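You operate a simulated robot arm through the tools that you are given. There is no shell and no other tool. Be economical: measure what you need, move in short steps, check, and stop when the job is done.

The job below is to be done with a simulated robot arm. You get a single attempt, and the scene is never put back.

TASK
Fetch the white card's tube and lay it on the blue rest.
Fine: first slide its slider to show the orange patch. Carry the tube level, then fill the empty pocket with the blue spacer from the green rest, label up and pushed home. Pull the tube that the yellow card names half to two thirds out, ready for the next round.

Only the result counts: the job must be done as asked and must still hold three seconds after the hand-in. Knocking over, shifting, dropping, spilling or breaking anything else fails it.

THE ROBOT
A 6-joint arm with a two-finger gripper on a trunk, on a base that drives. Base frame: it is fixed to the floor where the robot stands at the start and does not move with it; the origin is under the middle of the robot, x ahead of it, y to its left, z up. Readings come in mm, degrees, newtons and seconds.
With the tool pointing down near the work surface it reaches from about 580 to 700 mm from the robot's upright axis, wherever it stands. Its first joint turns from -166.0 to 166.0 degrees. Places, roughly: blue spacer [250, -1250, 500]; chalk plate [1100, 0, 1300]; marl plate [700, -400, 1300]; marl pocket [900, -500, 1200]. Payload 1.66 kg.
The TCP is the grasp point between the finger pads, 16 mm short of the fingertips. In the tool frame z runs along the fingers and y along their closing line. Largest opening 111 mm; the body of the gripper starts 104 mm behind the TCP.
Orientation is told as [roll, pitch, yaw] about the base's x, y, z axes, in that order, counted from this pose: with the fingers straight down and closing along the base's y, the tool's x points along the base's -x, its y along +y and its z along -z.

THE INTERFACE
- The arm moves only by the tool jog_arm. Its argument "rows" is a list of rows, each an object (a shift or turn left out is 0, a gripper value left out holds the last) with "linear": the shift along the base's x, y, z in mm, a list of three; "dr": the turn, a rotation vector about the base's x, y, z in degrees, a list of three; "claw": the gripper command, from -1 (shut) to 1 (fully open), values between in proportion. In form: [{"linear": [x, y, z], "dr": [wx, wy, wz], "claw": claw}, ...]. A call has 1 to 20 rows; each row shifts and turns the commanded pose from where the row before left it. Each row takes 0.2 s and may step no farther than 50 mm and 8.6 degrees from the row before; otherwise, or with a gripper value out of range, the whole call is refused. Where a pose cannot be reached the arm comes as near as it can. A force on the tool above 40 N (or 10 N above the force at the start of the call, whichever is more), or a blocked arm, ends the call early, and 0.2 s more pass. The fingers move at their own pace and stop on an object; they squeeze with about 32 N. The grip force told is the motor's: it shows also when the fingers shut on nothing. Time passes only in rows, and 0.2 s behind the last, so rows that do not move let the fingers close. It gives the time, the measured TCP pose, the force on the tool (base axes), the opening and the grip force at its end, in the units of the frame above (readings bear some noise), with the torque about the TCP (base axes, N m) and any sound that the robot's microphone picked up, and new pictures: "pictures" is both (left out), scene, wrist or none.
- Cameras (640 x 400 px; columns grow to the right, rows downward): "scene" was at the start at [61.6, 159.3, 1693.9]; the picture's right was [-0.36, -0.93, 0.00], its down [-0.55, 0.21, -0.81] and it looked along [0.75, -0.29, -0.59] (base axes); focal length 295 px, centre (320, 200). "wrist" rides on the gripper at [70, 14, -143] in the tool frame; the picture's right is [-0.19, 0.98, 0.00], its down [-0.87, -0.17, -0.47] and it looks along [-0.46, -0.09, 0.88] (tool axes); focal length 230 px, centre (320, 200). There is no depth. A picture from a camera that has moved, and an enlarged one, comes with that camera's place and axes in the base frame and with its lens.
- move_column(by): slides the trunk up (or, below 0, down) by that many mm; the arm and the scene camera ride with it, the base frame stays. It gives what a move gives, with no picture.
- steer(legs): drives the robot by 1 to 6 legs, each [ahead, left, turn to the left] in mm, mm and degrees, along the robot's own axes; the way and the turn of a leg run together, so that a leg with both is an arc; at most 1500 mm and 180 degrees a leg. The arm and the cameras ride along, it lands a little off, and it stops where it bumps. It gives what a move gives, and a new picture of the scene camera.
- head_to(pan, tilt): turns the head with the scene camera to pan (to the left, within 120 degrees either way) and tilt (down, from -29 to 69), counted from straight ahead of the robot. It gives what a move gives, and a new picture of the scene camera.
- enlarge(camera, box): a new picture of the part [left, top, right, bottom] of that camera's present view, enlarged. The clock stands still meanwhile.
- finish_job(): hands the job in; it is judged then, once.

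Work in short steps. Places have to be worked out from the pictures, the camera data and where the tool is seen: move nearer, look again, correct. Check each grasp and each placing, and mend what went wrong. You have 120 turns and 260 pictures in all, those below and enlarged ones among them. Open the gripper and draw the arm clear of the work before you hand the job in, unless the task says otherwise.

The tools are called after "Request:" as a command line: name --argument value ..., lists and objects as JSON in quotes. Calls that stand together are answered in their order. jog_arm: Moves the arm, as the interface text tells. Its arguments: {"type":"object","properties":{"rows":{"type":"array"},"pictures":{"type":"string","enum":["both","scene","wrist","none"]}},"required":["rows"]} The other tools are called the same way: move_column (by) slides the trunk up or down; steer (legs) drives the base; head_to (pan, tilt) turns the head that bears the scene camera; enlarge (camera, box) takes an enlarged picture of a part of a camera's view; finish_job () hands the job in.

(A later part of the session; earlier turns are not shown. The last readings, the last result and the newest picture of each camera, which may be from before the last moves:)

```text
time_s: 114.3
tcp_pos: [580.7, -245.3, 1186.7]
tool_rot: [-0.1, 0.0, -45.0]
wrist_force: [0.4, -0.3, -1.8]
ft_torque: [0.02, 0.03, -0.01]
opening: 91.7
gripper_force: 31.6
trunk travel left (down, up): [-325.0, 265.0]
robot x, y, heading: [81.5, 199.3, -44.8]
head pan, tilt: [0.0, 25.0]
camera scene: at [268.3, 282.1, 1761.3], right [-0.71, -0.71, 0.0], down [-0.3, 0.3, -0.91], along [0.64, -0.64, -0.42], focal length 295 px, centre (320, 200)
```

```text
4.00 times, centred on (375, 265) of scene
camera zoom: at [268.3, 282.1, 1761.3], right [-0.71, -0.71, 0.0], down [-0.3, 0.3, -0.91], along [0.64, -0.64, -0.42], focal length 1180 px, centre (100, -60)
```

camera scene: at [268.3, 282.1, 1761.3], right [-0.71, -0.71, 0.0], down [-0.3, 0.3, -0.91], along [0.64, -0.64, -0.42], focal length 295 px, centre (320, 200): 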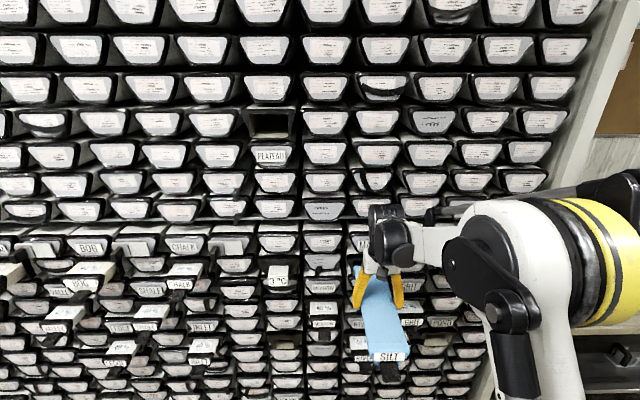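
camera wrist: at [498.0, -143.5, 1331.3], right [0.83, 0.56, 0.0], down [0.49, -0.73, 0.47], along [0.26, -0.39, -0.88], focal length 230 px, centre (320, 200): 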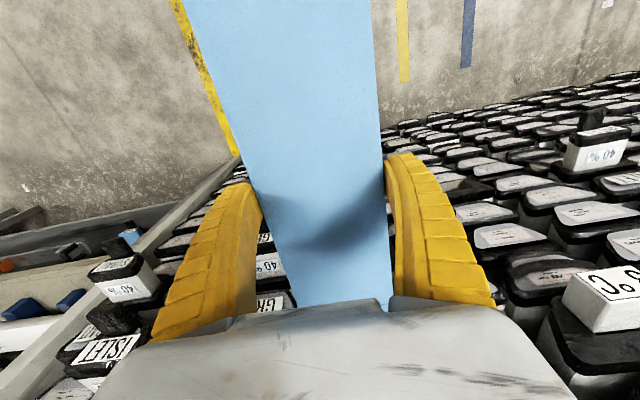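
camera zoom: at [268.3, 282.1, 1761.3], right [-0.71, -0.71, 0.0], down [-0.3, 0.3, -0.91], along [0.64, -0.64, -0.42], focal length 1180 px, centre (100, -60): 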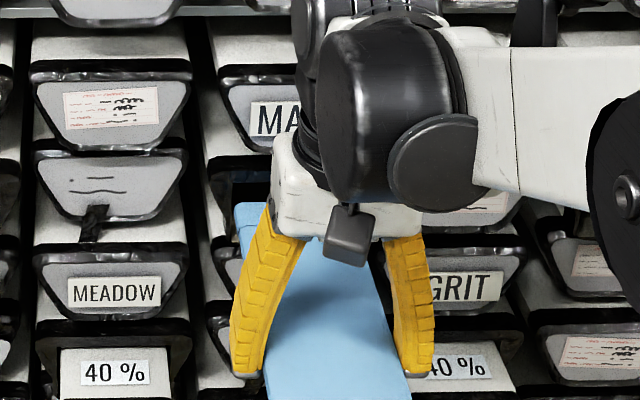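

Aligned (s≈237). Advance 50 mm with the arm in small rows, force-guarded.

Request:
jog_arm --rows '[{"linear": [7, -7, 0]}, {"linear": [7, -7, 0]}, {"linear": [7, -7, 0]}, {"linear": [7, -7, 0]}, {"linear": [7, -7, 0]}]' --pictures "none"

Request:
enlarge --camera "scene" --box '[335, 215, 415, 315]'

```text
time_s: 115.5
tcp_pos: [614.4, -278.6, 1187.9]
tool_rot: [-0.1, -0.4, -45.0]
wrist_force: [-13.4, 13.2, 2.3]
ft_torque: [0.31, 0.32, 0.28]
opening: 92.2
gripper_force: 31.8
trunk travel left (down, up): [-325.0, 265.0]
robot x, y, heading: [80.6, 197.0, -44.7]
head pan, tilt: [0.0, 25.0]
```

```text
4.00 times, centred on (375, 265) of scene
camera zoom: at [264.2, 286.1, 1761.6], right [-0.71, -0.71, 0.0], down [-0.3, 0.3, -0.91], along [0.64, -0.64, -0.42], focal length 1180 px, centre (100, -60)
```

zoom: 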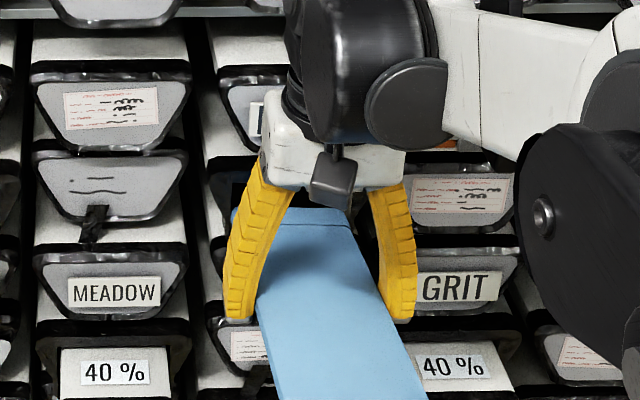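

Blocked with 19 N and the spacer slid back in the grip: its left rear corner is catching the pocket's frame. Back off and shift right to see pocket and spacer clearly.

Request:
jog_arm --rows '[{"linear": [-10, 10, 0]}, {"linear": [-20, 20, 0]}]' --pictures "wrist"

Request:
steer --legs '[[-140, 0, 0], [0, -200, 0]]'

Request:
enlarge --camera "scene" --box '[200, 190, 300, 290]'

Request:
enlarge --camera "scene" --box '[320, 200, 440, 380]'

```text
time_s: 116.1
tcp_pos: [585.7, -250.5, 1186.2]
tool_rot: [0.0, -0.2, -45.1]
wrist_force: [0.3, 0.1, -0.3]
ft_torque: [-0.04, -0.03, -0.02]
opening: 91.8
gripper_force: 32.4
trunk travel left (down, up): [-325.0, 265.0]
robot x, y, heading: [85.4, 197.8, -44.7]
head pan, tilt: [0.0, 25.0]
camera wrist: at [544.7, -190.2, 1331.4], right [0.83, 0.56, 0.0], down [0.49, -0.73, 0.48], along [0.27, -0.39, -0.88], focal length 230 px, centre (320, 200)
```

wrist: 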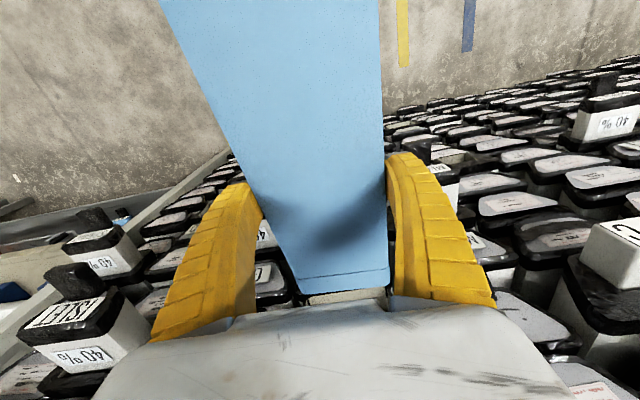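

```text
time_s: 118.7
tcp_pos: [344.0, -292.4, 1185.5]
tool_rot: [-0.1, -0.2, -45.0]
wrist_force: [-0.4, 1.0, -0.7]
ft_torque: [0.04, -0.04, 0.01]
opening: 92.1
gripper_force: 31.7
trunk travel left (down, up): [-325.0, 265.0]
robot x, y, heading: [-156.3, 158.6, -45.1]
head pan, tilt: [0.0, 25.0]
camera scene: at [25.8, 241.8, 1761.6], right [-0.71, -0.71, 0.0], down [-0.3, 0.3, -0.91], along [0.64, -0.64, -0.42], focal length 295 px, centre (320, 200)
```

scene: 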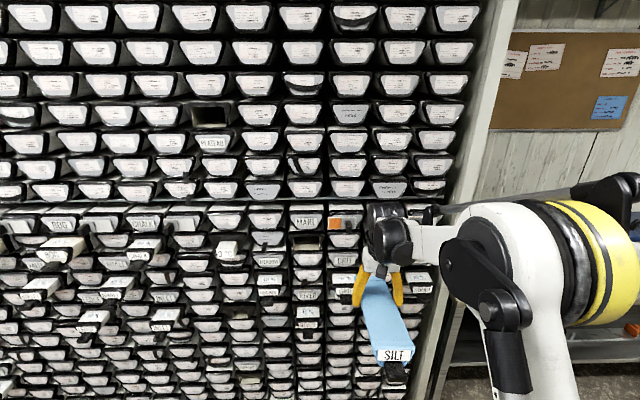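

```text
4.00 times, centred on (250, 240) of scene
camera zoom: at [25.8, 241.8, 1761.6], right [-0.71, -0.71, 0.0], down [-0.3, 0.3, -0.91], along [0.64, -0.64, -0.42], focal length 1180 px, centre (600, 40)
```

zoom: 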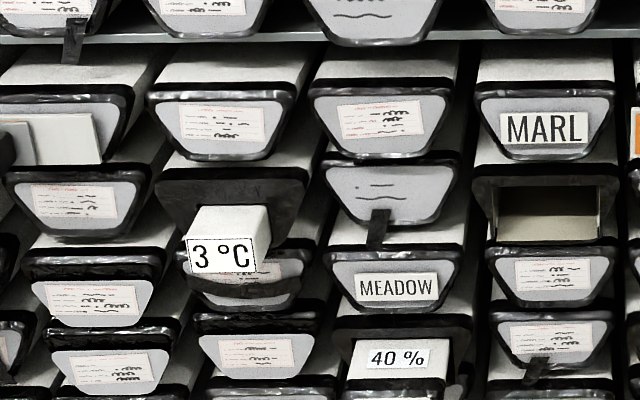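

```text
2.22 times, centred on (380, 290) of scene
camera zoom: at [25.8, 241.8, 1761.6], right [-0.71, -0.71, 0.0], down [-0.3, 0.3, -0.91], along [0.64, -0.64, -0.42], focal length 655 px, centre (187, 0)
```

zoom: 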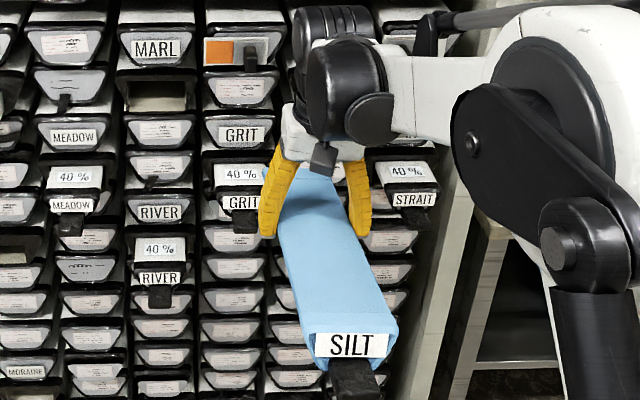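

Request:
enlarge --camera "scene" --box '[285, 210, 335, 265]'

Request:
enlarge --camera "wrist" --box '[160, 0, 480, 310]'

```text
7.27 times, centred on (310, 238) of scene
camera zoom: at [25.8, 241.8, 1761.6], right [-0.71, -0.71, 0.0], down [-0.3, 0.3, -0.91], along [0.64, -0.64, -0.42], focal length 2145 px, centre (393, -73)
```

zoom: 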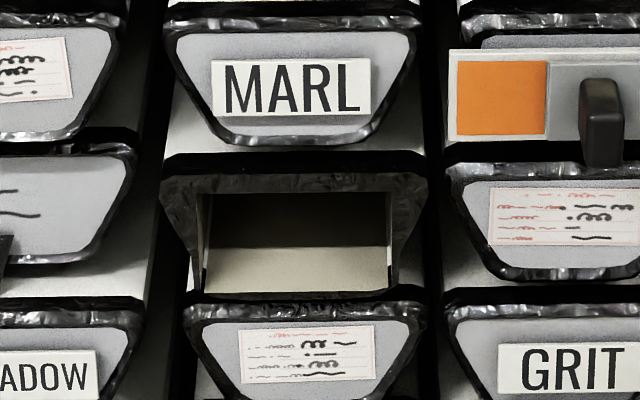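

```text
1.29 times, centred on (320, 155) of wrist
camera zoom: at [303.9, -232.4, 1331.4], right [0.83, 0.56, 0.0], down [0.49, -0.73, 0.47], along [0.26, -0.39, -0.88], focal length 297 px, centre (320, 258)
```

zoom: 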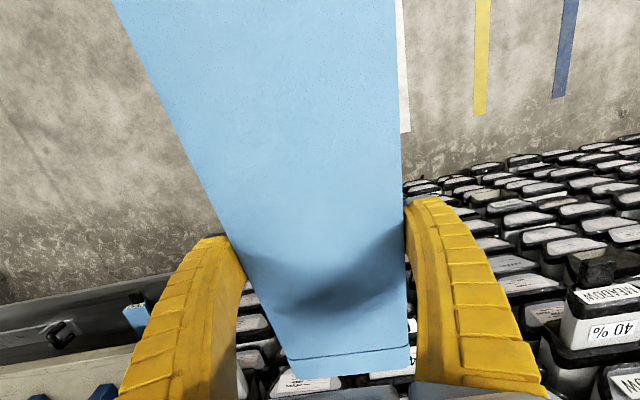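

Analysis: the pocket opening is ≈93×58 mm centred s≈236.5, z 1145–1203; the spacer's bottom edge caught the lip and it was pushed back ~40 mm and pitched. I'll re-seat it on the green rest and regrip nearer the tab (it is very light). Back off, drive right, then yaw.

Request:
steer --legs '[[-150, 0, 0], [0, -1100, 0]]'

Request:
jog_arm --rows '[{"dr": [0, 0, 8.2]}, {"dr": [0, 0, 8.2]}, {"dr": [0, 0, 8.2]}, {"dr": [0, 0, 8.2]}, {"dr": [0, 0, 8.2]}, {"dr": [0, 0, 8.2]}, {"dr": [0, 0, 8.2]}, {"dr": [0, 0, 8.2]}, {"dr": [0, 0, 8.2]}, {"dr": [0, 0, 8.2]}, {"dr": [0, 0, 8.0]}]' --pictures "none"

```text
time_s: 125.2
tcp_pos: [-542.5, -965.1, 1187.0]
tool_rot: [-0.2, -0.2, -45.4]
wrist_force: [-0.5, 0.6, -0.6]
ft_torque: [0.01, -0.02, 0.03]
opening: 92.0
gripper_force: 32.4
trunk travel left (down, up): [-325.0, 265.0]
robot x, y, heading: [-1042.6, -510.9, -45.4]
head pan, tilt: [0.0, 25.0]
camera scene: at [-857.8, -428.7, 1761.5], right [-0.71, -0.7, 0.0], down [-0.3, 0.3, -0.91], along [0.64, -0.64, -0.42], focal length 295 px, centre (320, 200)
```

scene: 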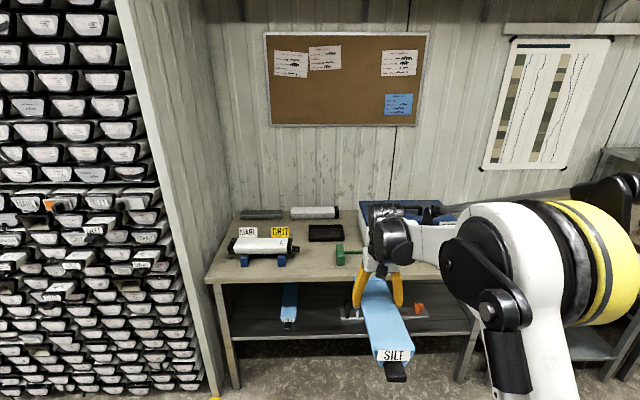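

```text
time_s: 127.7
tcp_pos: [-543.0, -963.1, 1186.4]
tool_rot: [-0.1, -0.1, 44.8]
wrist_force: [-0.3, -0.2, 0.1]
ft_torque: [0.02, -0.04, 0.0]
opening: 92.0
gripper_force: 32.4
trunk travel left (down, up): [-325.0, 265.0]
robot x, y, heading: [-1041.8, -508.6, -45.4]
head pan, tilt: [0.0, 25.0]
```

Request:
steer --legs '[[600, 0, 0.4]]'

Request:
head_to --pan 0 --tilt 40

Request:
enlarge --camera "scene" --box '[280, 200, 480, 340]'

```text
time_s: 131.0
tcp_pos: [-114.4, -1383.0, 1186.5]
tool_rot: [-0.1, -0.1, 45.2]
wrist_force: [1.5, -0.2, -1.4]
ft_torque: [0.01, -0.01, 0.0]
opening: 92.1
gripper_force: 32.4
trunk travel left (down, up): [-325.0, 265.0]
robot x, y, heading: [-621.4, -938.1, -44.7]
head pan, tilt: [0.0, 25.0]
camera scene: at [-434.4, -850.5, 1761.4], right [-0.7, -0.71, 0.0], down [-0.3, 0.3, -0.91], along [0.64, -0.64, -0.42], focal length 295 px, centre (320, 200)
```

scene: 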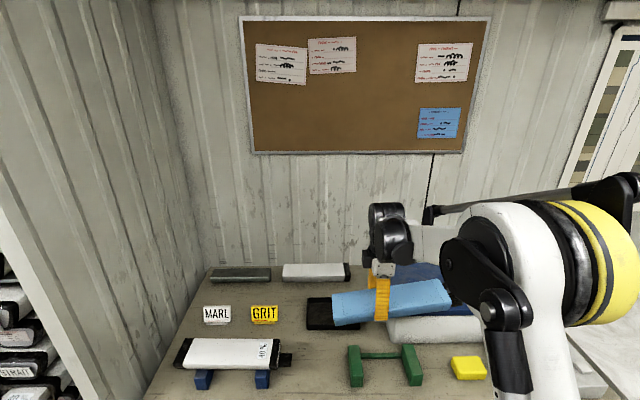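

```text
time_s: 131.8
tcp_pos: [-115.1, -1381.4, 1187.6]
tool_rot: [-0.1, -0.1, 45.2]
wrist_force: [0.3, -0.2, -0.3]
ft_torque: [0.06, -0.01, -0.02]
opening: 91.8
gripper_force: 31.6
trunk travel left (down, up): [-325.0, 265.0]
robot x, y, heading: [-620.1, -934.9, -44.7]
head pan, tilt: [0.0, 40.0]
camera scene: at [-440.0, -845.0, 1738.2], right [-0.7, -0.71, 0.0], down [-0.46, 0.45, -0.77], along [0.54, -0.54, -0.64], focal length 295 px, centre (320, 200)
```

scene: 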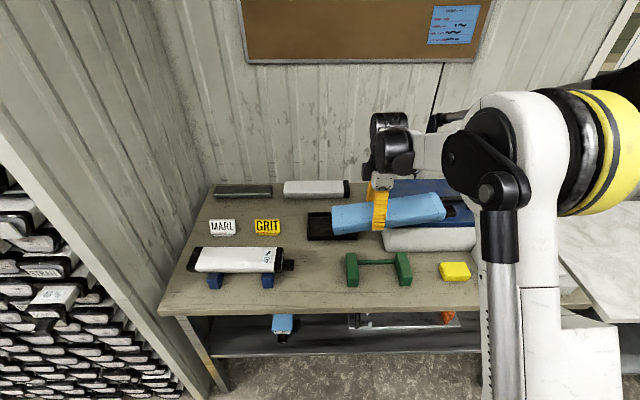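

```text
2.86 times, centred on (380, 270) of scene
camera zoom: at [-440.0, -845.0, 1738.2], right [-0.7, -0.71, 0.0], down [-0.46, 0.45, -0.77], along [0.54, -0.54, -0.64], focal length 842 px, centre (149, 0)
```

zoom: 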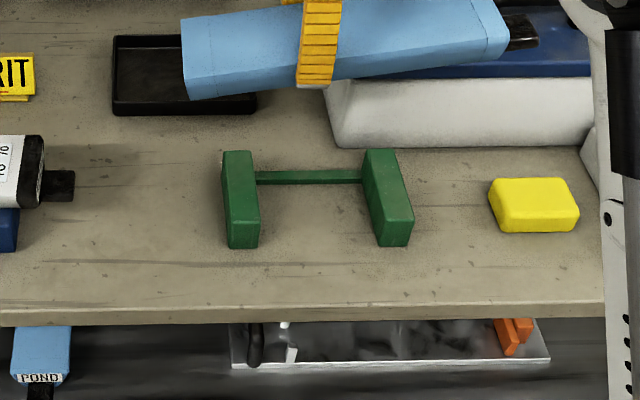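

The spacer is pitched ~9.7° (tab end up). I'll tilt the tool to level it, centre over the green rest (n≈926, s≈-1105) and lower the trunk.

Request:
jog_arm --rows '[{"linear": [3.5, -17.5, 0], "dr": [3.4, -3.4, 0]}, {"linear": [3.5, -17.5, 0], "dr": [3.4, -3.4, 0]}]' --pictures "none"

Request:
move_column --by -190

Request:
enlarge --camera "scene" --box '[280, 180, 480, 300]'

```text
time_s: 132.4
tcp_pos: [-107.4, -1418.6, 1186.9]
tool_rot: [-0.2, -9.7, 45.3]
wrist_force: [0.4, -0.4, 0.4]
ft_torque: [0.03, -0.04, 0.03]
opening: 92.0
gripper_force: 31.9
trunk travel left (down, up): [-325.0, 265.0]
robot x, y, heading: [-619.3, -934.2, -44.7]
head pan, tilt: [0.0, 40.0]
```

```text
time_s: 134.5
tcp_pos: [-107.5, -1418.1, 998.4]
tool_rot: [-0.2, -9.8, 45.2]
wrist_force: [0.5, -0.2, -1.0]
ft_torque: [-0.01, -0.03, 0.01]
opening: 91.8
gripper_force: 32.1
trunk travel left (down, up): [-135.0, 455.0]
robot x, y, heading: [-620.2, -933.9, -44.6]
head pan, tilt: [0.0, 40.0]
```

```text
3.20 times, centred on (380, 240) of scene
camera zoom: at [-440.1, -844.9, 1548.2], right [-0.7, -0.71, 0.0], down [-0.46, 0.45, -0.77], along [0.54, -0.54, -0.64], focal length 944 px, centre (128, 72)
```

zoom: 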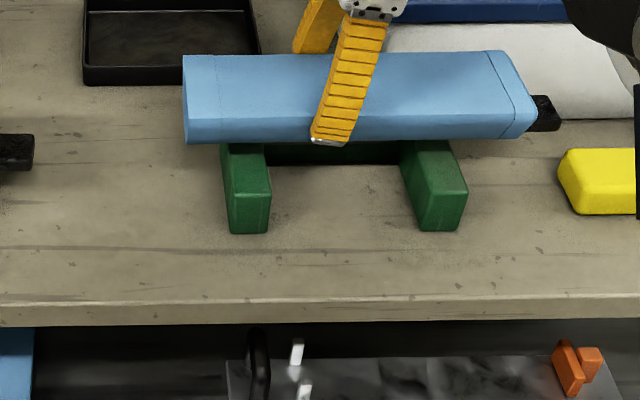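

Level and centred like originally. Lower in small force-guarded rows.

Request:
jog_arm --rows '[{"linear": [0, 0, -10]}, {"linear": [0, 0, -8]}, {"linear": [0, 0, -8]}, {"linear": [0, 0, -6]}]' --pictures "none"

Request:
enlarge --camera "scene" --box '[280, 180, 480, 300]'

```text
time_s: 135.5
tcp_pos: [-107.0, -1417.7, 965.3]
tool_rot: [-0.2, -9.8, 45.3]
wrist_force: [0.7, -0.1, -0.2]
ft_torque: [0.01, 0.0, -0.03]
opening: 92.0
gripper_force: 32.2
trunk travel left (down, up): [-135.0, 455.0]
robot x, y, heading: [-619.8, -934.2, -44.9]
head pan, tilt: [0.0, 40.0]
```

```text
3.20 times, centred on (380, 240) of scene
camera zoom: at [-440.0, -845.0, 1548.1], right [-0.7, -0.71, 0.0], down [-0.46, 0.45, -0.77], along [0.54, -0.54, -0.64], focal length 944 px, centre (128, 72)
```

zoom: 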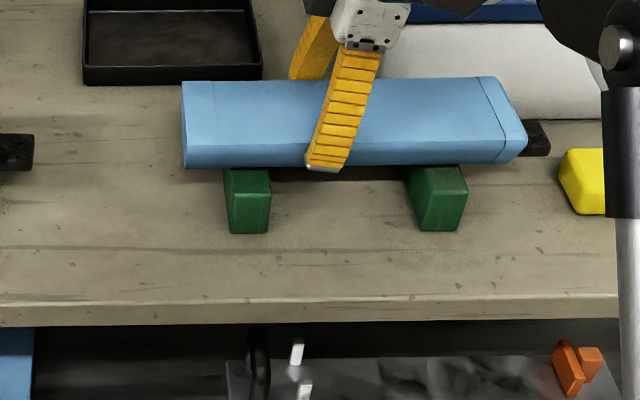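

Request:
jog_arm --rows '[{"linear": [0, 0, -4]}, {"linear": [0, 0, -4]}, {"linear": [0, 0, -3]}]' --pictures "none"

```text
time_s: 136.3
tcp_pos: [-108.1, -1417.1, 955.9]
tool_rot: [-0.2, -9.8, 45.3]
wrist_force: [-1.9, 0.2, 15.2]
ft_torque: [0.09, 0.0, 0.05]
opening: 93.9
gripper_force: 31.5
trunk travel left (down, up): [-135.0, 455.0]
robot x, y, heading: [-620.3, -934.2, -45.0]
head pan, tilt: [0.0, 40.0]
```

Contact (15 N). Ease, open, then rise and un-tilt.

Request:
jog_arm --rows '[{"linear": [0, 0, 2]}, {"linear": [0, 0, 0], "claw": 1}, {"linear": [0, 0, 0]}, {"linear": [0, 0, 20]}, {"linear": [0, 0, 40]}, {"linear": [0, 0, 40], "dr": [-3.4, 3.4, 0]}, {"linear": [0, 0, 20], "dr": [-3.5, 3.5, 0]}]'

Request:
enlarge --camera "scene" --box '[280, 180, 480, 300]'

```text
time_s: 137.9
tcp_pos: [-107.8, -1416.4, 1076.1]
tool_rot: [-0.2, 0.1, 45.1]
wrist_force: [0.0, 0.3, -0.2]
ft_torque: [0.0, -0.02, -0.05]
opening: 110.9
gripper_force: 0.1
trunk travel left (down, up): [-135.0, 455.0]
robot x, y, heading: [-621.7, -935.3, -44.6]
head pan, tilt: [0.0, 40.0]
camera scene: at [-439.9, -844.6, 1548.1], right [-0.7, -0.71, 0.0], down [-0.46, 0.45, -0.77], along [0.54, -0.54, -0.64], focal length 295 px, centre (320, 200)
camera wrist: at [-166.8, -1456.1, 1221.6], right [-0.56, 0.83, 0.0], down [0.73, 0.5, 0.47], along [0.39, 0.26, -0.88], focal length 230 px, centre (320, 200)
```

scene: 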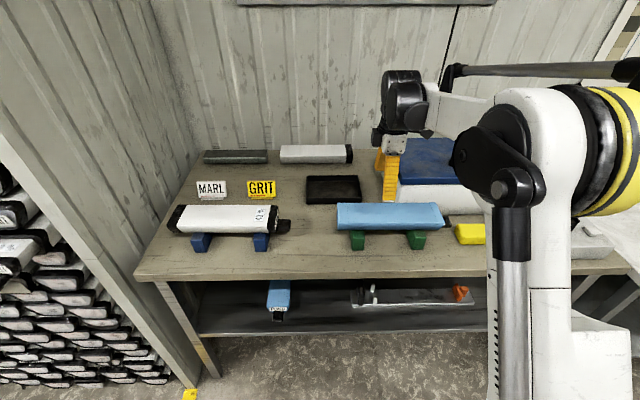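
wrist: 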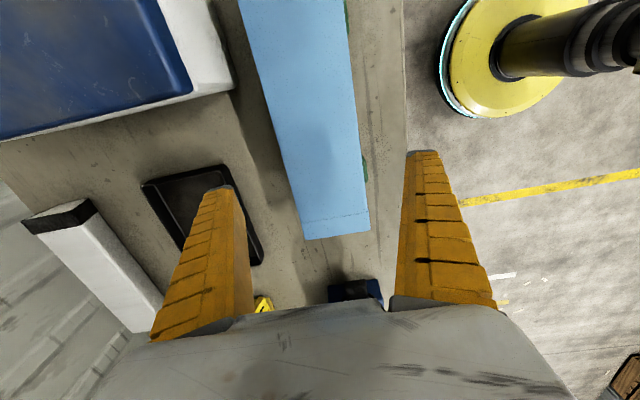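

```text
3.20 times, centred on (380, 240) of scene
camera zoom: at [-439.9, -844.6, 1548.1], right [-0.7, -0.71, 0.0], down [-0.46, 0.45, -0.77], along [0.54, -0.54, -0.64], focal length 944 px, centre (128, 72)
```

zoom: 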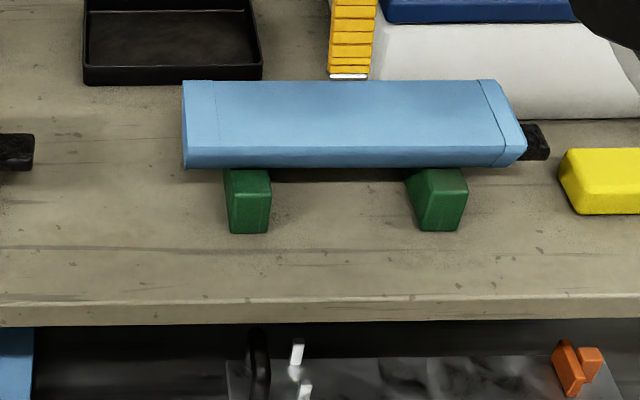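

Spacer is seated level again: axis n≈924, inner end s≈-970, tab end ≈-1262. Move the grip point to s≈-1165 and descend to z≈968.

Request:
jog_arm --rows '[{"linear": [-31, -30, 0]}, {"linear": [-31, -30, 0]}, {"linear": [0, 0, -40]}, {"linear": [0, 0, -30]}, {"linear": [0, 0, -20]}, {"linear": [0, 0, -18]}]'

Request:
enlarge --camera "scene" --box '[310, 180, 470, 280]'

```text
time_s: 139.3
tcp_pos: [-169.5, -1476.4, 968.1]
tool_rot: [-0.1, 0.0, 45.2]
wrist_force: [-0.7, -0.1, 0.2]
ft_torque: [0.0, 0.02, 0.01]
opening: 110.8
gripper_force: 0.0
trunk travel left (down, up): [-135.0, 455.0]
robot x, y, heading: [-618.8, -932.3, -45.0]
head pan, tilt: [0.0, 40.0]
camera scene: at [-439.9, -845.0, 1548.1], right [-0.7, -0.71, 0.0], down [-0.46, 0.45, -0.77], along [0.54, -0.54, -0.64], focal length 295 px, centre (320, 200)
camera wrist: at [-228.7, -1516.9, 1112.5], right [-0.56, 0.83, 0.0], down [0.73, 0.5, 0.47], along [0.39, 0.26, -0.88], focal length 230 px, centre (320, 200)
```

scene: 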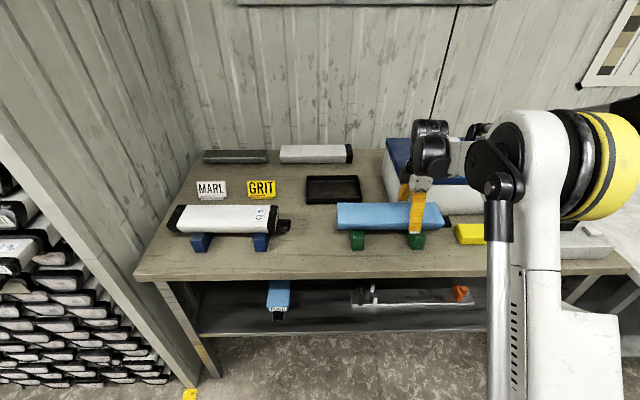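
wrist: 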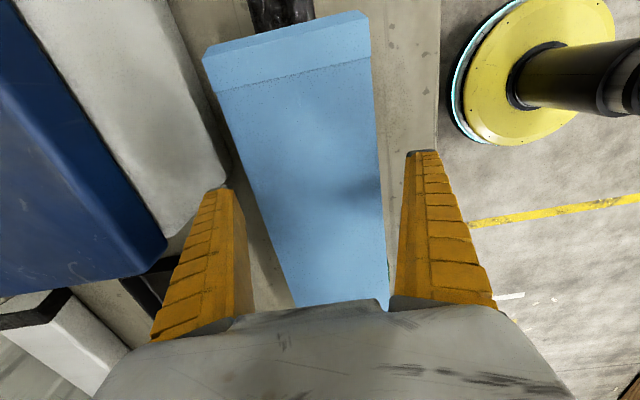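

```text
4.00 times, centred on (390, 230) of scene
camera zoom: at [-439.9, -845.0, 1548.1], right [-0.7, -0.71, 0.0], down [-0.46, 0.45, -0.77], along [0.54, -0.54, -0.64], focal length 1180 px, centre (40, 80)
```

zoom: 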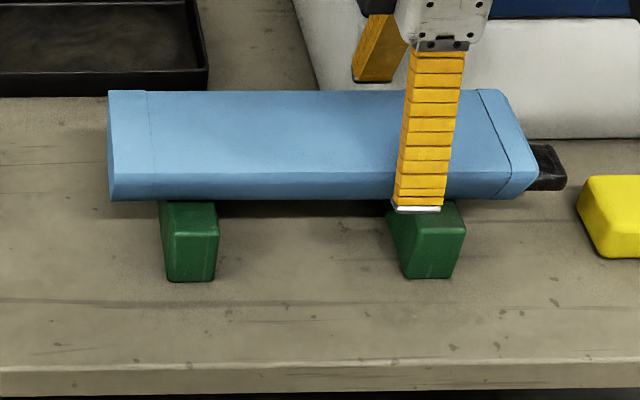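

Good grip spot, ~90 mm from the tab-end face. Close and lift.

Request:
jog_arm --rows '[{"claw": -1}, {"linear": [0, 0, 0]}, {"linear": [0, 0, 0]}, {"linear": [0, 0, 10]}, {"linear": [0, 0, 25]}, {"linear": [0, 0, 25]}]'

Request:
move_column --by 190

Request:
enlarge --camera "scene" --box '[310, 180, 470, 280]'

```text
time_s: 140.7
tcp_pos: [-167.8, -1477.3, 1027.8]
tool_rot: [0.0, -0.1, 45.2]
wrist_force: [0.2, -0.5, -0.2]
ft_torque: [0.0, 0.02, 0.02]
opening: 91.1
gripper_force: 32.0
trunk travel left (down, up): [-135.0, 455.0]
robot x, y, heading: [-620.6, -936.4, -44.6]
head pan, tilt: [0.0, 40.0]
camera scene: at [-440.1, -844.8, 1548.1], right [-0.7, -0.71, 0.0], down [-0.46, 0.45, -0.77], along [0.54, -0.54, -0.64], focal length 295 px, centre (320, 200)
camera wrist: at [-228.5, -1516.5, 1173.4], right [-0.56, 0.83, 0.0], down [0.73, 0.5, 0.47], along [0.39, 0.26, -0.88], focal length 230 px, centre (320, 200)
```

scene: 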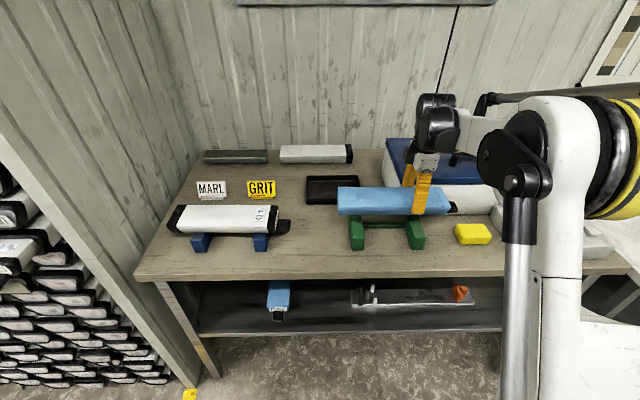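
wrist: 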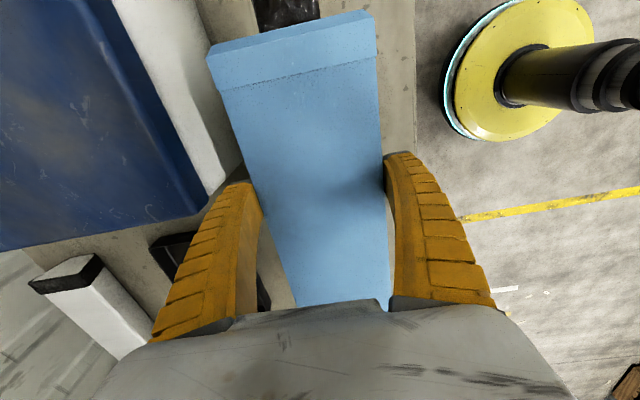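

```text
time_s: 142.8
tcp_pos: [-169.1, -1476.5, 1218.8]
tool_rot: [-0.2, 0.0, 45.3]
wrist_force: [-0.6, 0.3, 0.3]
ft_torque: [-0.01, 0.03, -0.01]
opening: 91.0
gripper_force: 32.2
trunk travel left (down, up): [-325.0, 265.0]
robot x, y, heading: [-621.0, -935.1, -44.5]
head pan, tilt: [0.0, 40.0]
```

```text
4.00 times, centred on (390, 230) of scene
camera zoom: at [-439.9, -845.1, 1738.0], right [-0.7, -0.71, 0.0], down [-0.46, 0.45, -0.77], along [0.54, -0.54, -0.64], focal length 1180 px, centre (40, 80)
```

zoom: 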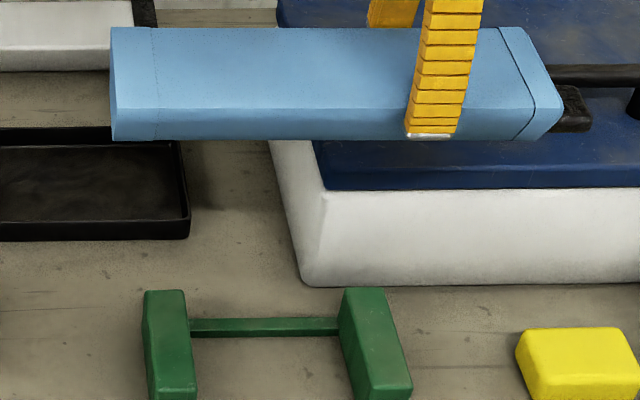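

Held level. Drive back 600, yaw -90°, then left ~1400 to the MARL column.

Request:
steer --legs '[[-620, 0, -0.4]]'

Request:
jog_arm --rows '[{"dr": [0, 0, -8.2]}, {"dr": [0, 0, -8.2]}, {"dr": [0, 0, -8.2]}, {"dr": [0, 0, -8.2]}, {"dr": [0, 0, -8.2]}, {"dr": [0, 0, -8.2]}, {"dr": [0, 0, -8.2]}, {"dr": [0, 0, -8.2]}, {"dr": [0, 0, -8.2]}, {"dr": [0, 0, -8.2]}, {"dr": [0, 0, -8.0]}]' --pictures "none"

Request:
steer --legs '[[0, 1400, 0]]'

```text
time_s: 146.2
tcp_pos: [-610.4, -1044.1, 1218.3]
tool_rot: [-0.2, 0.0, 44.9]
wrist_force: [0.2, 0.6, -1.0]
ft_torque: [-0.04, 0.01, 0.01]
opening: 91.0
gripper_force: 32.0
trunk travel left (down, up): [-325.0, 265.0]
robot x, y, heading: [-1059.2, -502.5, -45.2]
head pan, tilt: [0.0, 40.0]
camera scene: at [-878.1, -409.8, 1738.1], right [-0.71, -0.71, 0.0], down [-0.45, 0.45, -0.77], along [0.54, -0.54, -0.64], focal length 295 px, centre (320, 200)
```

scene: 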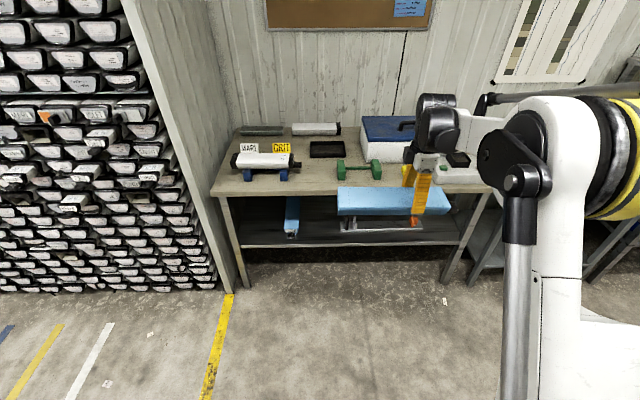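

```text
time_s: 148.6
tcp_pos: [-608.8, -1043.9, 1218.7]
tool_rot: [-0.1, -0.1, -45.2]
wrist_force: [-0.4, 1.2, -1.7]
ft_torque: [0.04, 0.05, 0.0]
opening: 91.0
gripper_force: 31.6
trunk travel left (down, up): [-325.0, 265.0]
robot x, y, heading: [-1056.9, -500.2, -45.2]
head pan, tilt: [0.0, 40.0]
```

```text
time_s: 155.6
tcp_pos: [377.7, -61.2, 1219.2]
tool_rot: [-0.2, 0.0, -45.3]
wrist_force: [0.8, -0.6, -0.5]
ft_torque: [0.04, 0.03, 0.01]
opening: 91.1
gripper_force: 31.7
trunk travel left (down, up): [-325.0, 265.0]
robot x, y, heading: [-68.7, 486.8, -45.1]
head pan, tilt: [0.0, 40.0]
camera scene: at [112.5, 574.0, 1738.1], right [-0.71, -0.7, 0.0], down [-0.45, 0.46, -0.77], along [0.54, -0.54, -0.64], focal length 295 px, centre (320, 200)
```

scene: 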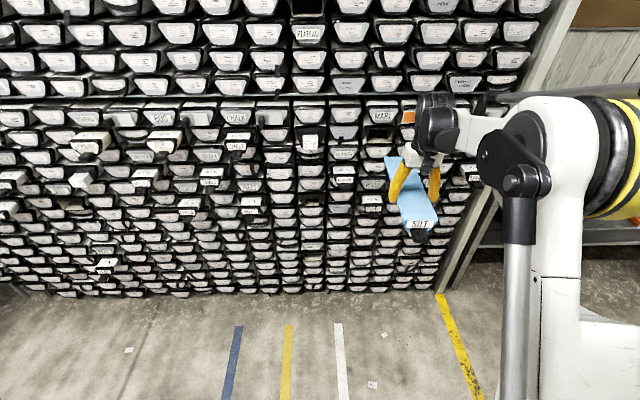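

Now ease s to ≈236.5, z to 1190.5 and yaw to -45, and drive ahead 185.

Request:
steer --legs '[[185, 13, 0.2]]'

Request:
jog_arm --rows '[{"linear": [0, 0, -14]}, {"linear": [0, 0, -14]}]' --pictures "none"

Request:
enlarge --camera "scene" --box '[350, 90, 450, 200]'

```text
time_s: 157.1
tcp_pos: [520.4, -183.8, 1217.1]
tool_rot: [-0.2, 0.1, -45.0]
wrist_force: [0.1, -0.3, -0.2]
ft_torque: [0.08, 0.07, 0.01]
opening: 91.1
gripper_force: 31.8
trunk travel left (down, up): [-325.0, 265.0]
robot x, y, heading: [70.7, 361.8, -45.0]
head pan, tilt: [0.0, 40.0]
camera scene: at [253.4, 450.9, 1738.0], right [-0.71, -0.71, 0.0], down [-0.45, 0.46, -0.77], along [0.54, -0.54, -0.64], focal length 295 px, centre (320, 200)
```

scene: 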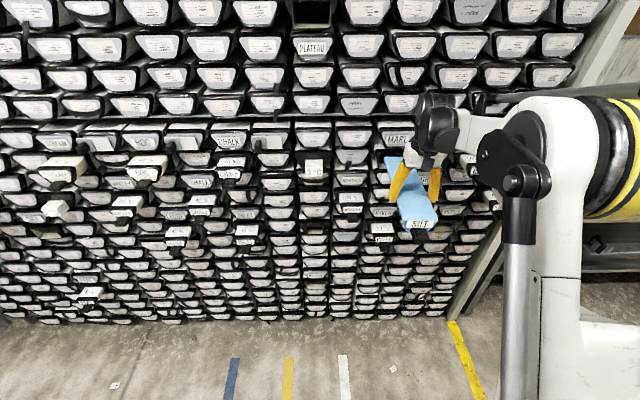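

```text
time_s: 157.7
tcp_pos: [519.2, -182.9, 1190.9]
tool_rot: [-0.2, 0.0, -45.1]
wrist_force: [0.3, 0.1, -0.4]
ft_torque: [0.05, 0.0, -0.03]
opening: 91.1
gripper_force: 32.0
trunk travel left (down, up): [-325.0, 265.0]
robot x, y, heading: [69.8, 363.1, -45.2]
head pan, tilt: [0.0, 40.0]
```

```text
3.64 times, centred on (400, 145) of scene
camera zoom: at [252.2, 451.8, 1738.1], right [-0.71, -0.71, 0.0], down [-0.45, 0.46, -0.77], along [0.54, -0.54, -0.64], focal length 1072 px, centre (29, 400)
```

zoom: 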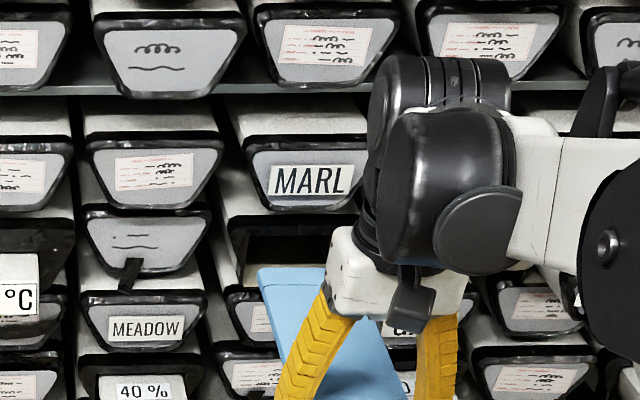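

Request:
enlarge --camera "scene" --box '[395, 140, 455, 190]'

Request:
enlarge --camera "scene" --box '[400, 140, 440, 180]'

```text
8.00 times, centred on (425, 165) of scene
camera zoom: at [252.2, 451.8, 1738.1], right [-0.71, -0.71, 0.0], down [-0.45, 0.46, -0.77], along [0.54, -0.54, -0.64], focal length 2359 px, centre (-520, 480)
```

zoom: 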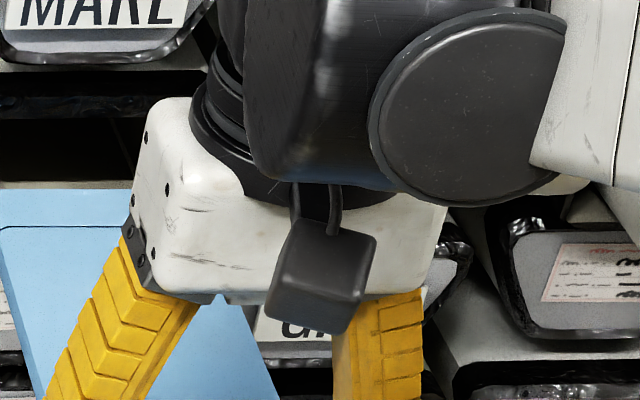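

```text
10.00 times, centred on (420, 160) of scene
camera zoom: at [252.2, 451.8, 1738.1], right [-0.71, -0.71, 0.0], down [-0.45, 0.46, -0.77], along [0.54, -0.54, -0.64], focal length 2949 px, centre (-680, 600)
```

zoom: 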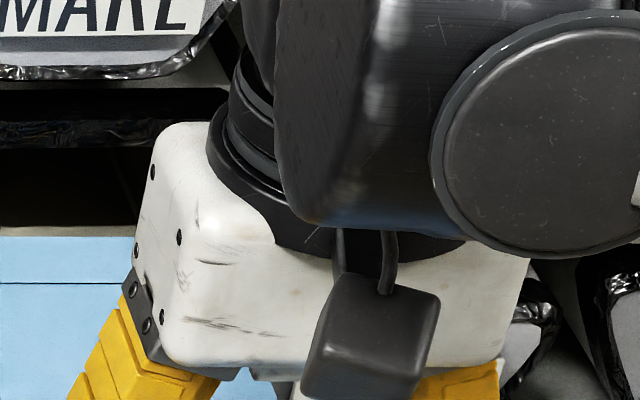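

Request:
enlarge --camera "scene" --box '[360, 138, 424, 178]'

```text
10.00 times, centred on (392, 158) of scene
camera zoom: at [252.2, 451.8, 1738.1], right [-0.71, -0.71, 0.0], down [-0.45, 0.46, -0.77], along [0.54, -0.54, -0.64], focal length 2949 px, centre (-400, 620)
```

zoom: 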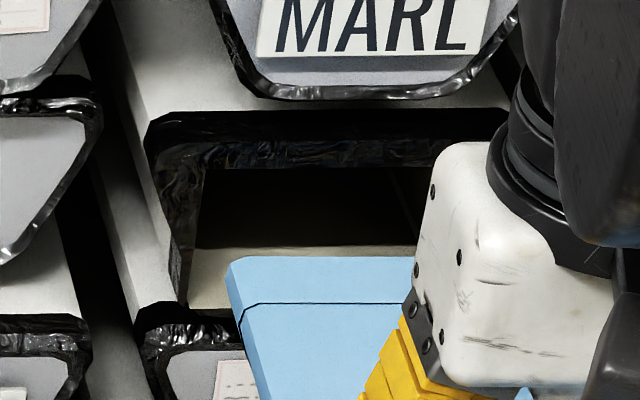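

Relative view: spacer's left edge is about at the pocket's left wall, top ≈6 mm below the ceiling. I'll shift 1.5 mm right, keep z≈1191, and retract the arm 100 mm before driving 140 ahead, so the arm has reach for the insertion.

Request:
jog_arm --rows '[{"linear": [-36, 34, 0]}, {"linear": [-36, 34, 0.5]}]' --pictures "none"

Request:
steer --legs '[[135, 0, 0]]'

Request:
enlarge --camera "scene" --box '[360, 125, 424, 165]'

```text
time_s: 158.3
tcp_pos: [445.1, -113.2, 1190.7]
tool_rot: [-0.2, 0.0, -45.1]
wrist_force: [-0.1, -0.3, -0.8]
ft_torque: [-0.01, 0.0, 0.02]
opening: 90.9
gripper_force: 31.9
trunk travel left (down, up): [-325.0, 265.0]
robot x, y, heading: [71.2, 361.6, -45.0]
head pan, tilt: [0.0, 40.0]
```

```text
time_s: 159.6
tcp_pos: [541.8, -209.3, 1191.8]
tool_rot: [-0.1, 0.1, -45.1]
wrist_force: [0.5, -0.6, -1.8]
ft_torque: [0.07, 0.05, 0.0]
opening: 91.1
gripper_force: 32.4
trunk travel left (down, up): [-325.0, 265.0]
robot x, y, heading: [166.3, 268.2, -45.1]
head pan, tilt: [0.0, 40.0]
camera scene: at [347.9, 356.1, 1738.0], right [-0.71, -0.71, 0.0], down [-0.46, 0.46, -0.77], along [0.54, -0.54, -0.64], focal length 295 px, centre (320, 200)
```

scene: 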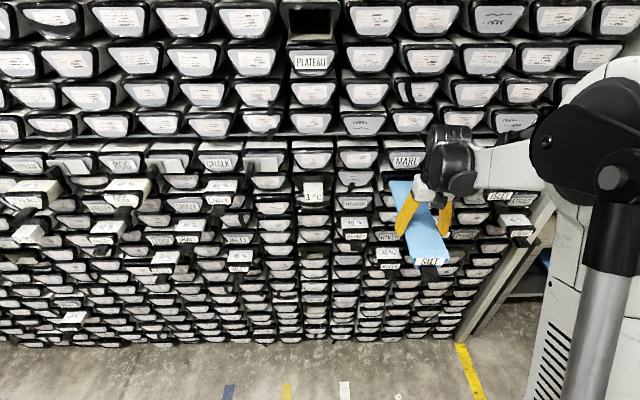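

```text
10.00 times, centred on (392, 145) of scene
camera zoom: at [347.9, 356.1, 1738.0], right [-0.71, -0.71, 0.0], down [-0.46, 0.46, -0.77], along [0.54, -0.54, -0.64], focal length 2949 px, centre (-400, 750)
```

zoom: 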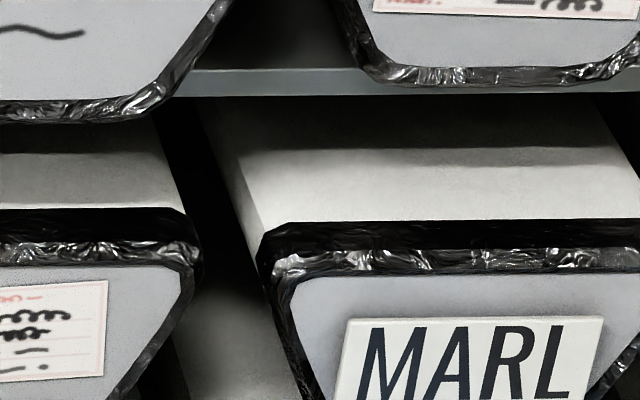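

Request:
enlarge --camera "scene" --box '[370, 158, 434, 198]'

```text
10.00 times, centred on (402, 178) of scene
camera zoom: at [347.9, 356.1, 1738.0], right [-0.71, -0.71, 0.0], down [-0.46, 0.46, -0.77], along [0.54, -0.54, -0.64], focal length 2949 px, centre (-500, 420)
```

zoom: 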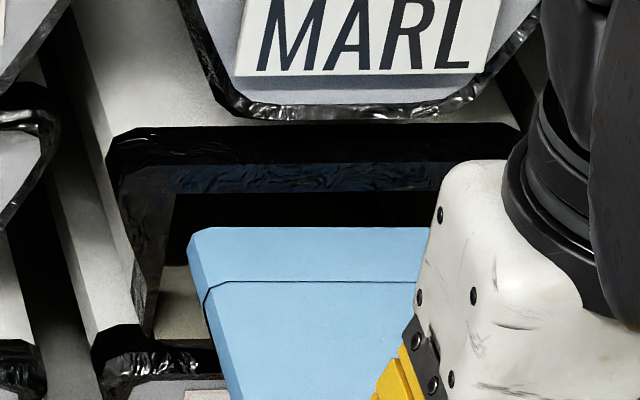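

Now spacer is ~2.9 mm inside the left wall and 6.5 mm under the ceiling. Trim s +1.3, z +2.5 and advance 45 mm, force-guarded.

Request:
jog_arm --rows '[{"linear": [1, 0.8, 2.5]}, {"linear": [6, -6, 0]}, {"linear": [6, -6, 0]}, {"linear": [6, -6, 0]}, {"linear": [6, -6, 0]}, {"linear": [6, -6, 0]}]' --pictures "none"

Request:
enlarge --camera "scene" --box '[370, 158, 434, 198]'

```text
time_s: 161.0
tcp_pos: [572.6, -237.4, 1194.8]
tool_rot: [-0.2, 0.0, -45.1]
wrist_force: [-0.9, 0.1, -0.7]
ft_torque: [-0.02, -0.01, -0.01]
opening: 91.1
gripper_force: 32.3
trunk travel left (down, up): [-325.0, 265.0]
robot x, y, heading: [167.5, 270.7, -45.2]
head pan, tilt: [0.0, 40.0]
```

```text
10.00 times, centred on (402, 178) of scene
camera zoom: at [346.6, 357.5, 1738.1], right [-0.71, -0.71, 0.0], down [-0.45, 0.45, -0.77], along [0.54, -0.54, -0.64], focal length 2949 px, centre (-500, 420)
```

zoom: 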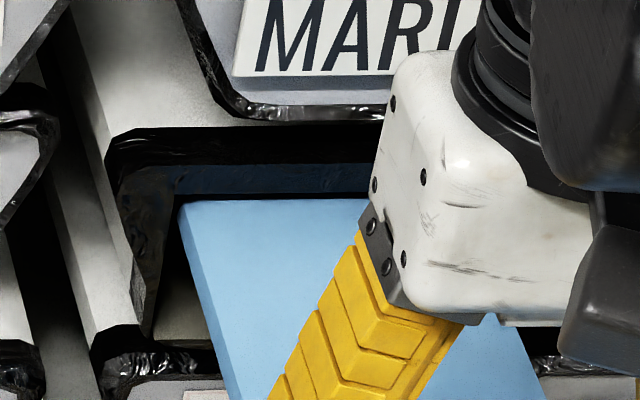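

It's entering freely (no force). Continue 56 mm.

Request:
jog_arm --rows '[{"linear": [7, -7, 0]}, {"linear": [7, -7, 0]}, {"linear": [7, -7, 0]}, {"linear": [7, -7, 0]}, {"linear": [7, -7, 0]}, {"linear": [5, -5, 0]}]' --pictures "scene"

```text
time_s: 162.4
tcp_pos: [612.2, -276.5, 1194.6]
tool_rot: [-0.2, 0.0, -45.1]
wrist_force: [2.3, 1.0, -2.0]
ft_torque: [0.13, 0.07, 0.6]
opening: 91.2
gripper_force: 32.1
trunk travel left (down, up): [-325.0, 265.0]
robot x, y, heading: [167.3, 270.3, -44.9]
head pan, tilt: [0.0, 40.0]
camera scene: at [347.0, 357.8, 1738.0], right [-0.71, -0.71, 0.0], down [-0.45, 0.45, -0.77], along [0.54, -0.54, -0.64], focal length 295 px, centre (320, 200)
```

scene: 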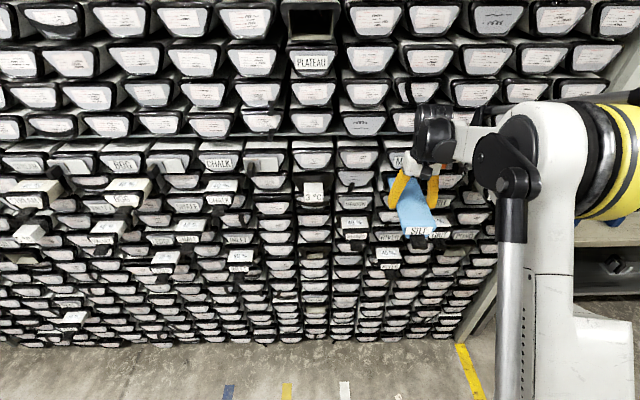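

Going in with light side contact. 28 mm more, trimming s slightly.

Request:
jog_arm --rows '[{"linear": [6, -7, 0]}, {"linear": [7, -7, 0]}, {"linear": [7, -7, 0]}]' --pictures "none"

Request:
enlarge --camera "scene" --box '[360, 140, 488, 260]'

```text
time_s: 163.2
tcp_pos: [634.2, -298.1, 1194.3]
tool_rot: [-0.2, -0.1, -45.1]
wrist_force: [3.9, 3.6, -2.0]
ft_torque: [0.28, 0.15, 1.11]
opening: 90.7
gripper_force: 31.7
trunk travel left (down, up): [-325.0, 265.0]
robot x, y, heading: [164.3, 268.2, -45.2]
head pan, tilt: [0.0, 40.0]
```

```text
3.33 times, centred on (424, 200) of scene
camera zoom: at [347.5, 358.0, 1737.9], right [-0.71, -0.71, 0.0], down [-0.45, 0.45, -0.77], along [0.54, -0.54, -0.64], focal length 983 px, centre (-27, 200)
```

zoom: 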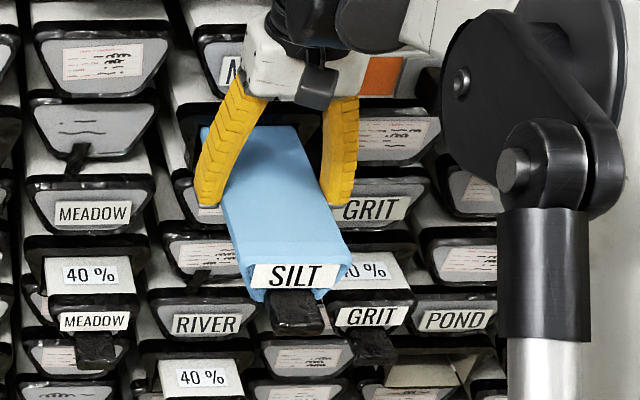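

Spacer is ~110 mm in. Release and lift clear.

Request:
jog_arm --rows '[{"claw": 1}, {"linear": [0, 0, 0]}, {"linear": [0, 0, 0]}, {"linear": [0, 0, 20]}, {"linear": [0, 0, 40]}, {"linear": [0, 0, 40]}, {"linear": [-14, 14, 30]}]' --pictures "wrist"

Request:
steer --legs '[[-290, 0, 0]]'

Request:
enlarge --camera "scene" --box '[340, 120, 468, 240]'

```text
time_s: 164.8
tcp_pos: [617.0, -282.9, 1326.3]
tool_rot: [-0.3, -0.1, -45.1]
wrist_force: [0.6, 0.2, 0.0]
ft_torque: [-0.02, -0.01, 0.03]
opening: 110.9
gripper_force: 0.0
trunk travel left (down, up): [-325.0, 265.0]
robot x, y, heading: [165.7, 268.3, -44.8]
head pan, tilt: [0.0, 40.0]
camera wrist: at [577.1, -223.9, 1471.7], right [0.83, 0.56, 0.0], down [0.49, -0.73, 0.47], along [0.26, -0.39, -0.88], focal length 230 px, centre (320, 200)
```

wrist: 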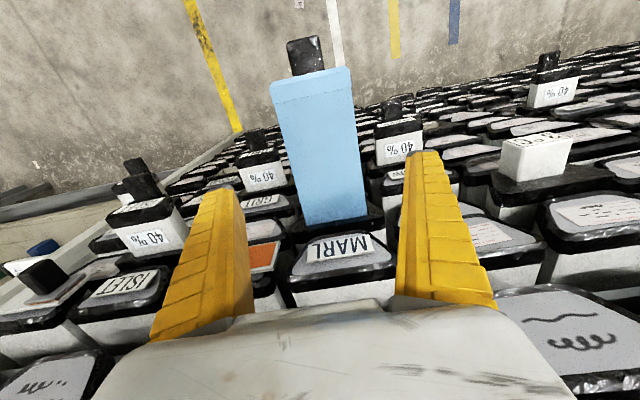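

```text
time_s: 166.8
tcp_pos: [412.5, -79.1, 1326.7]
tool_rot: [-0.2, 0.0, -45.1]
wrist_force: [-0.4, 0.5, -0.3]
ft_torque: [0.0, -0.01, -0.01]
opening: 110.6
gripper_force: 0.1
trunk travel left (down, up): [-325.0, 265.0]
robot x, y, heading: [-41.1, 478.7, -45.1]
head pan, tilt: [0.0, 40.0]
camera scene: at [140.5, 563.8, 1738.2], right [-0.71, -0.71, 0.0], down [-0.45, 0.45, -0.77], along [0.54, -0.54, -0.64], focal length 295 px, centre (320, 200)
```

scene: 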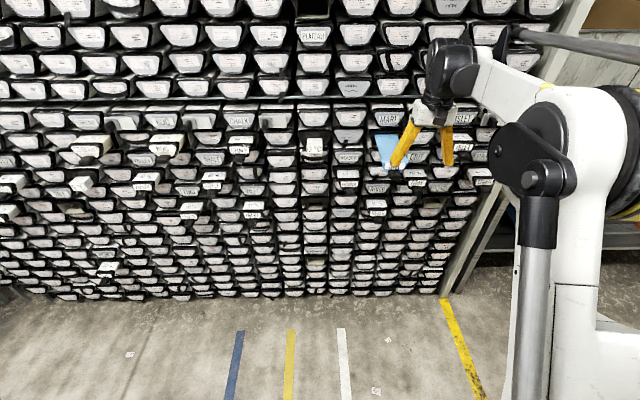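

```text
3.33 times, centred on (404, 180) of scene
camera zoom: at [140.5, 563.8, 1738.2], right [-0.71, -0.71, 0.0], down [-0.45, 0.45, -0.77], along [0.54, -0.54, -0.64], focal length 983 px, centre (40, 267)
```

zoom: 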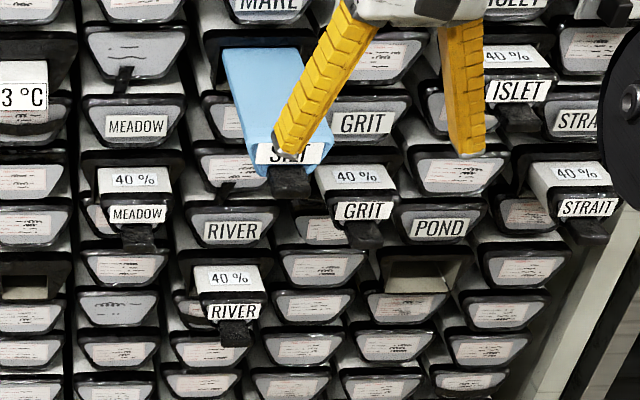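

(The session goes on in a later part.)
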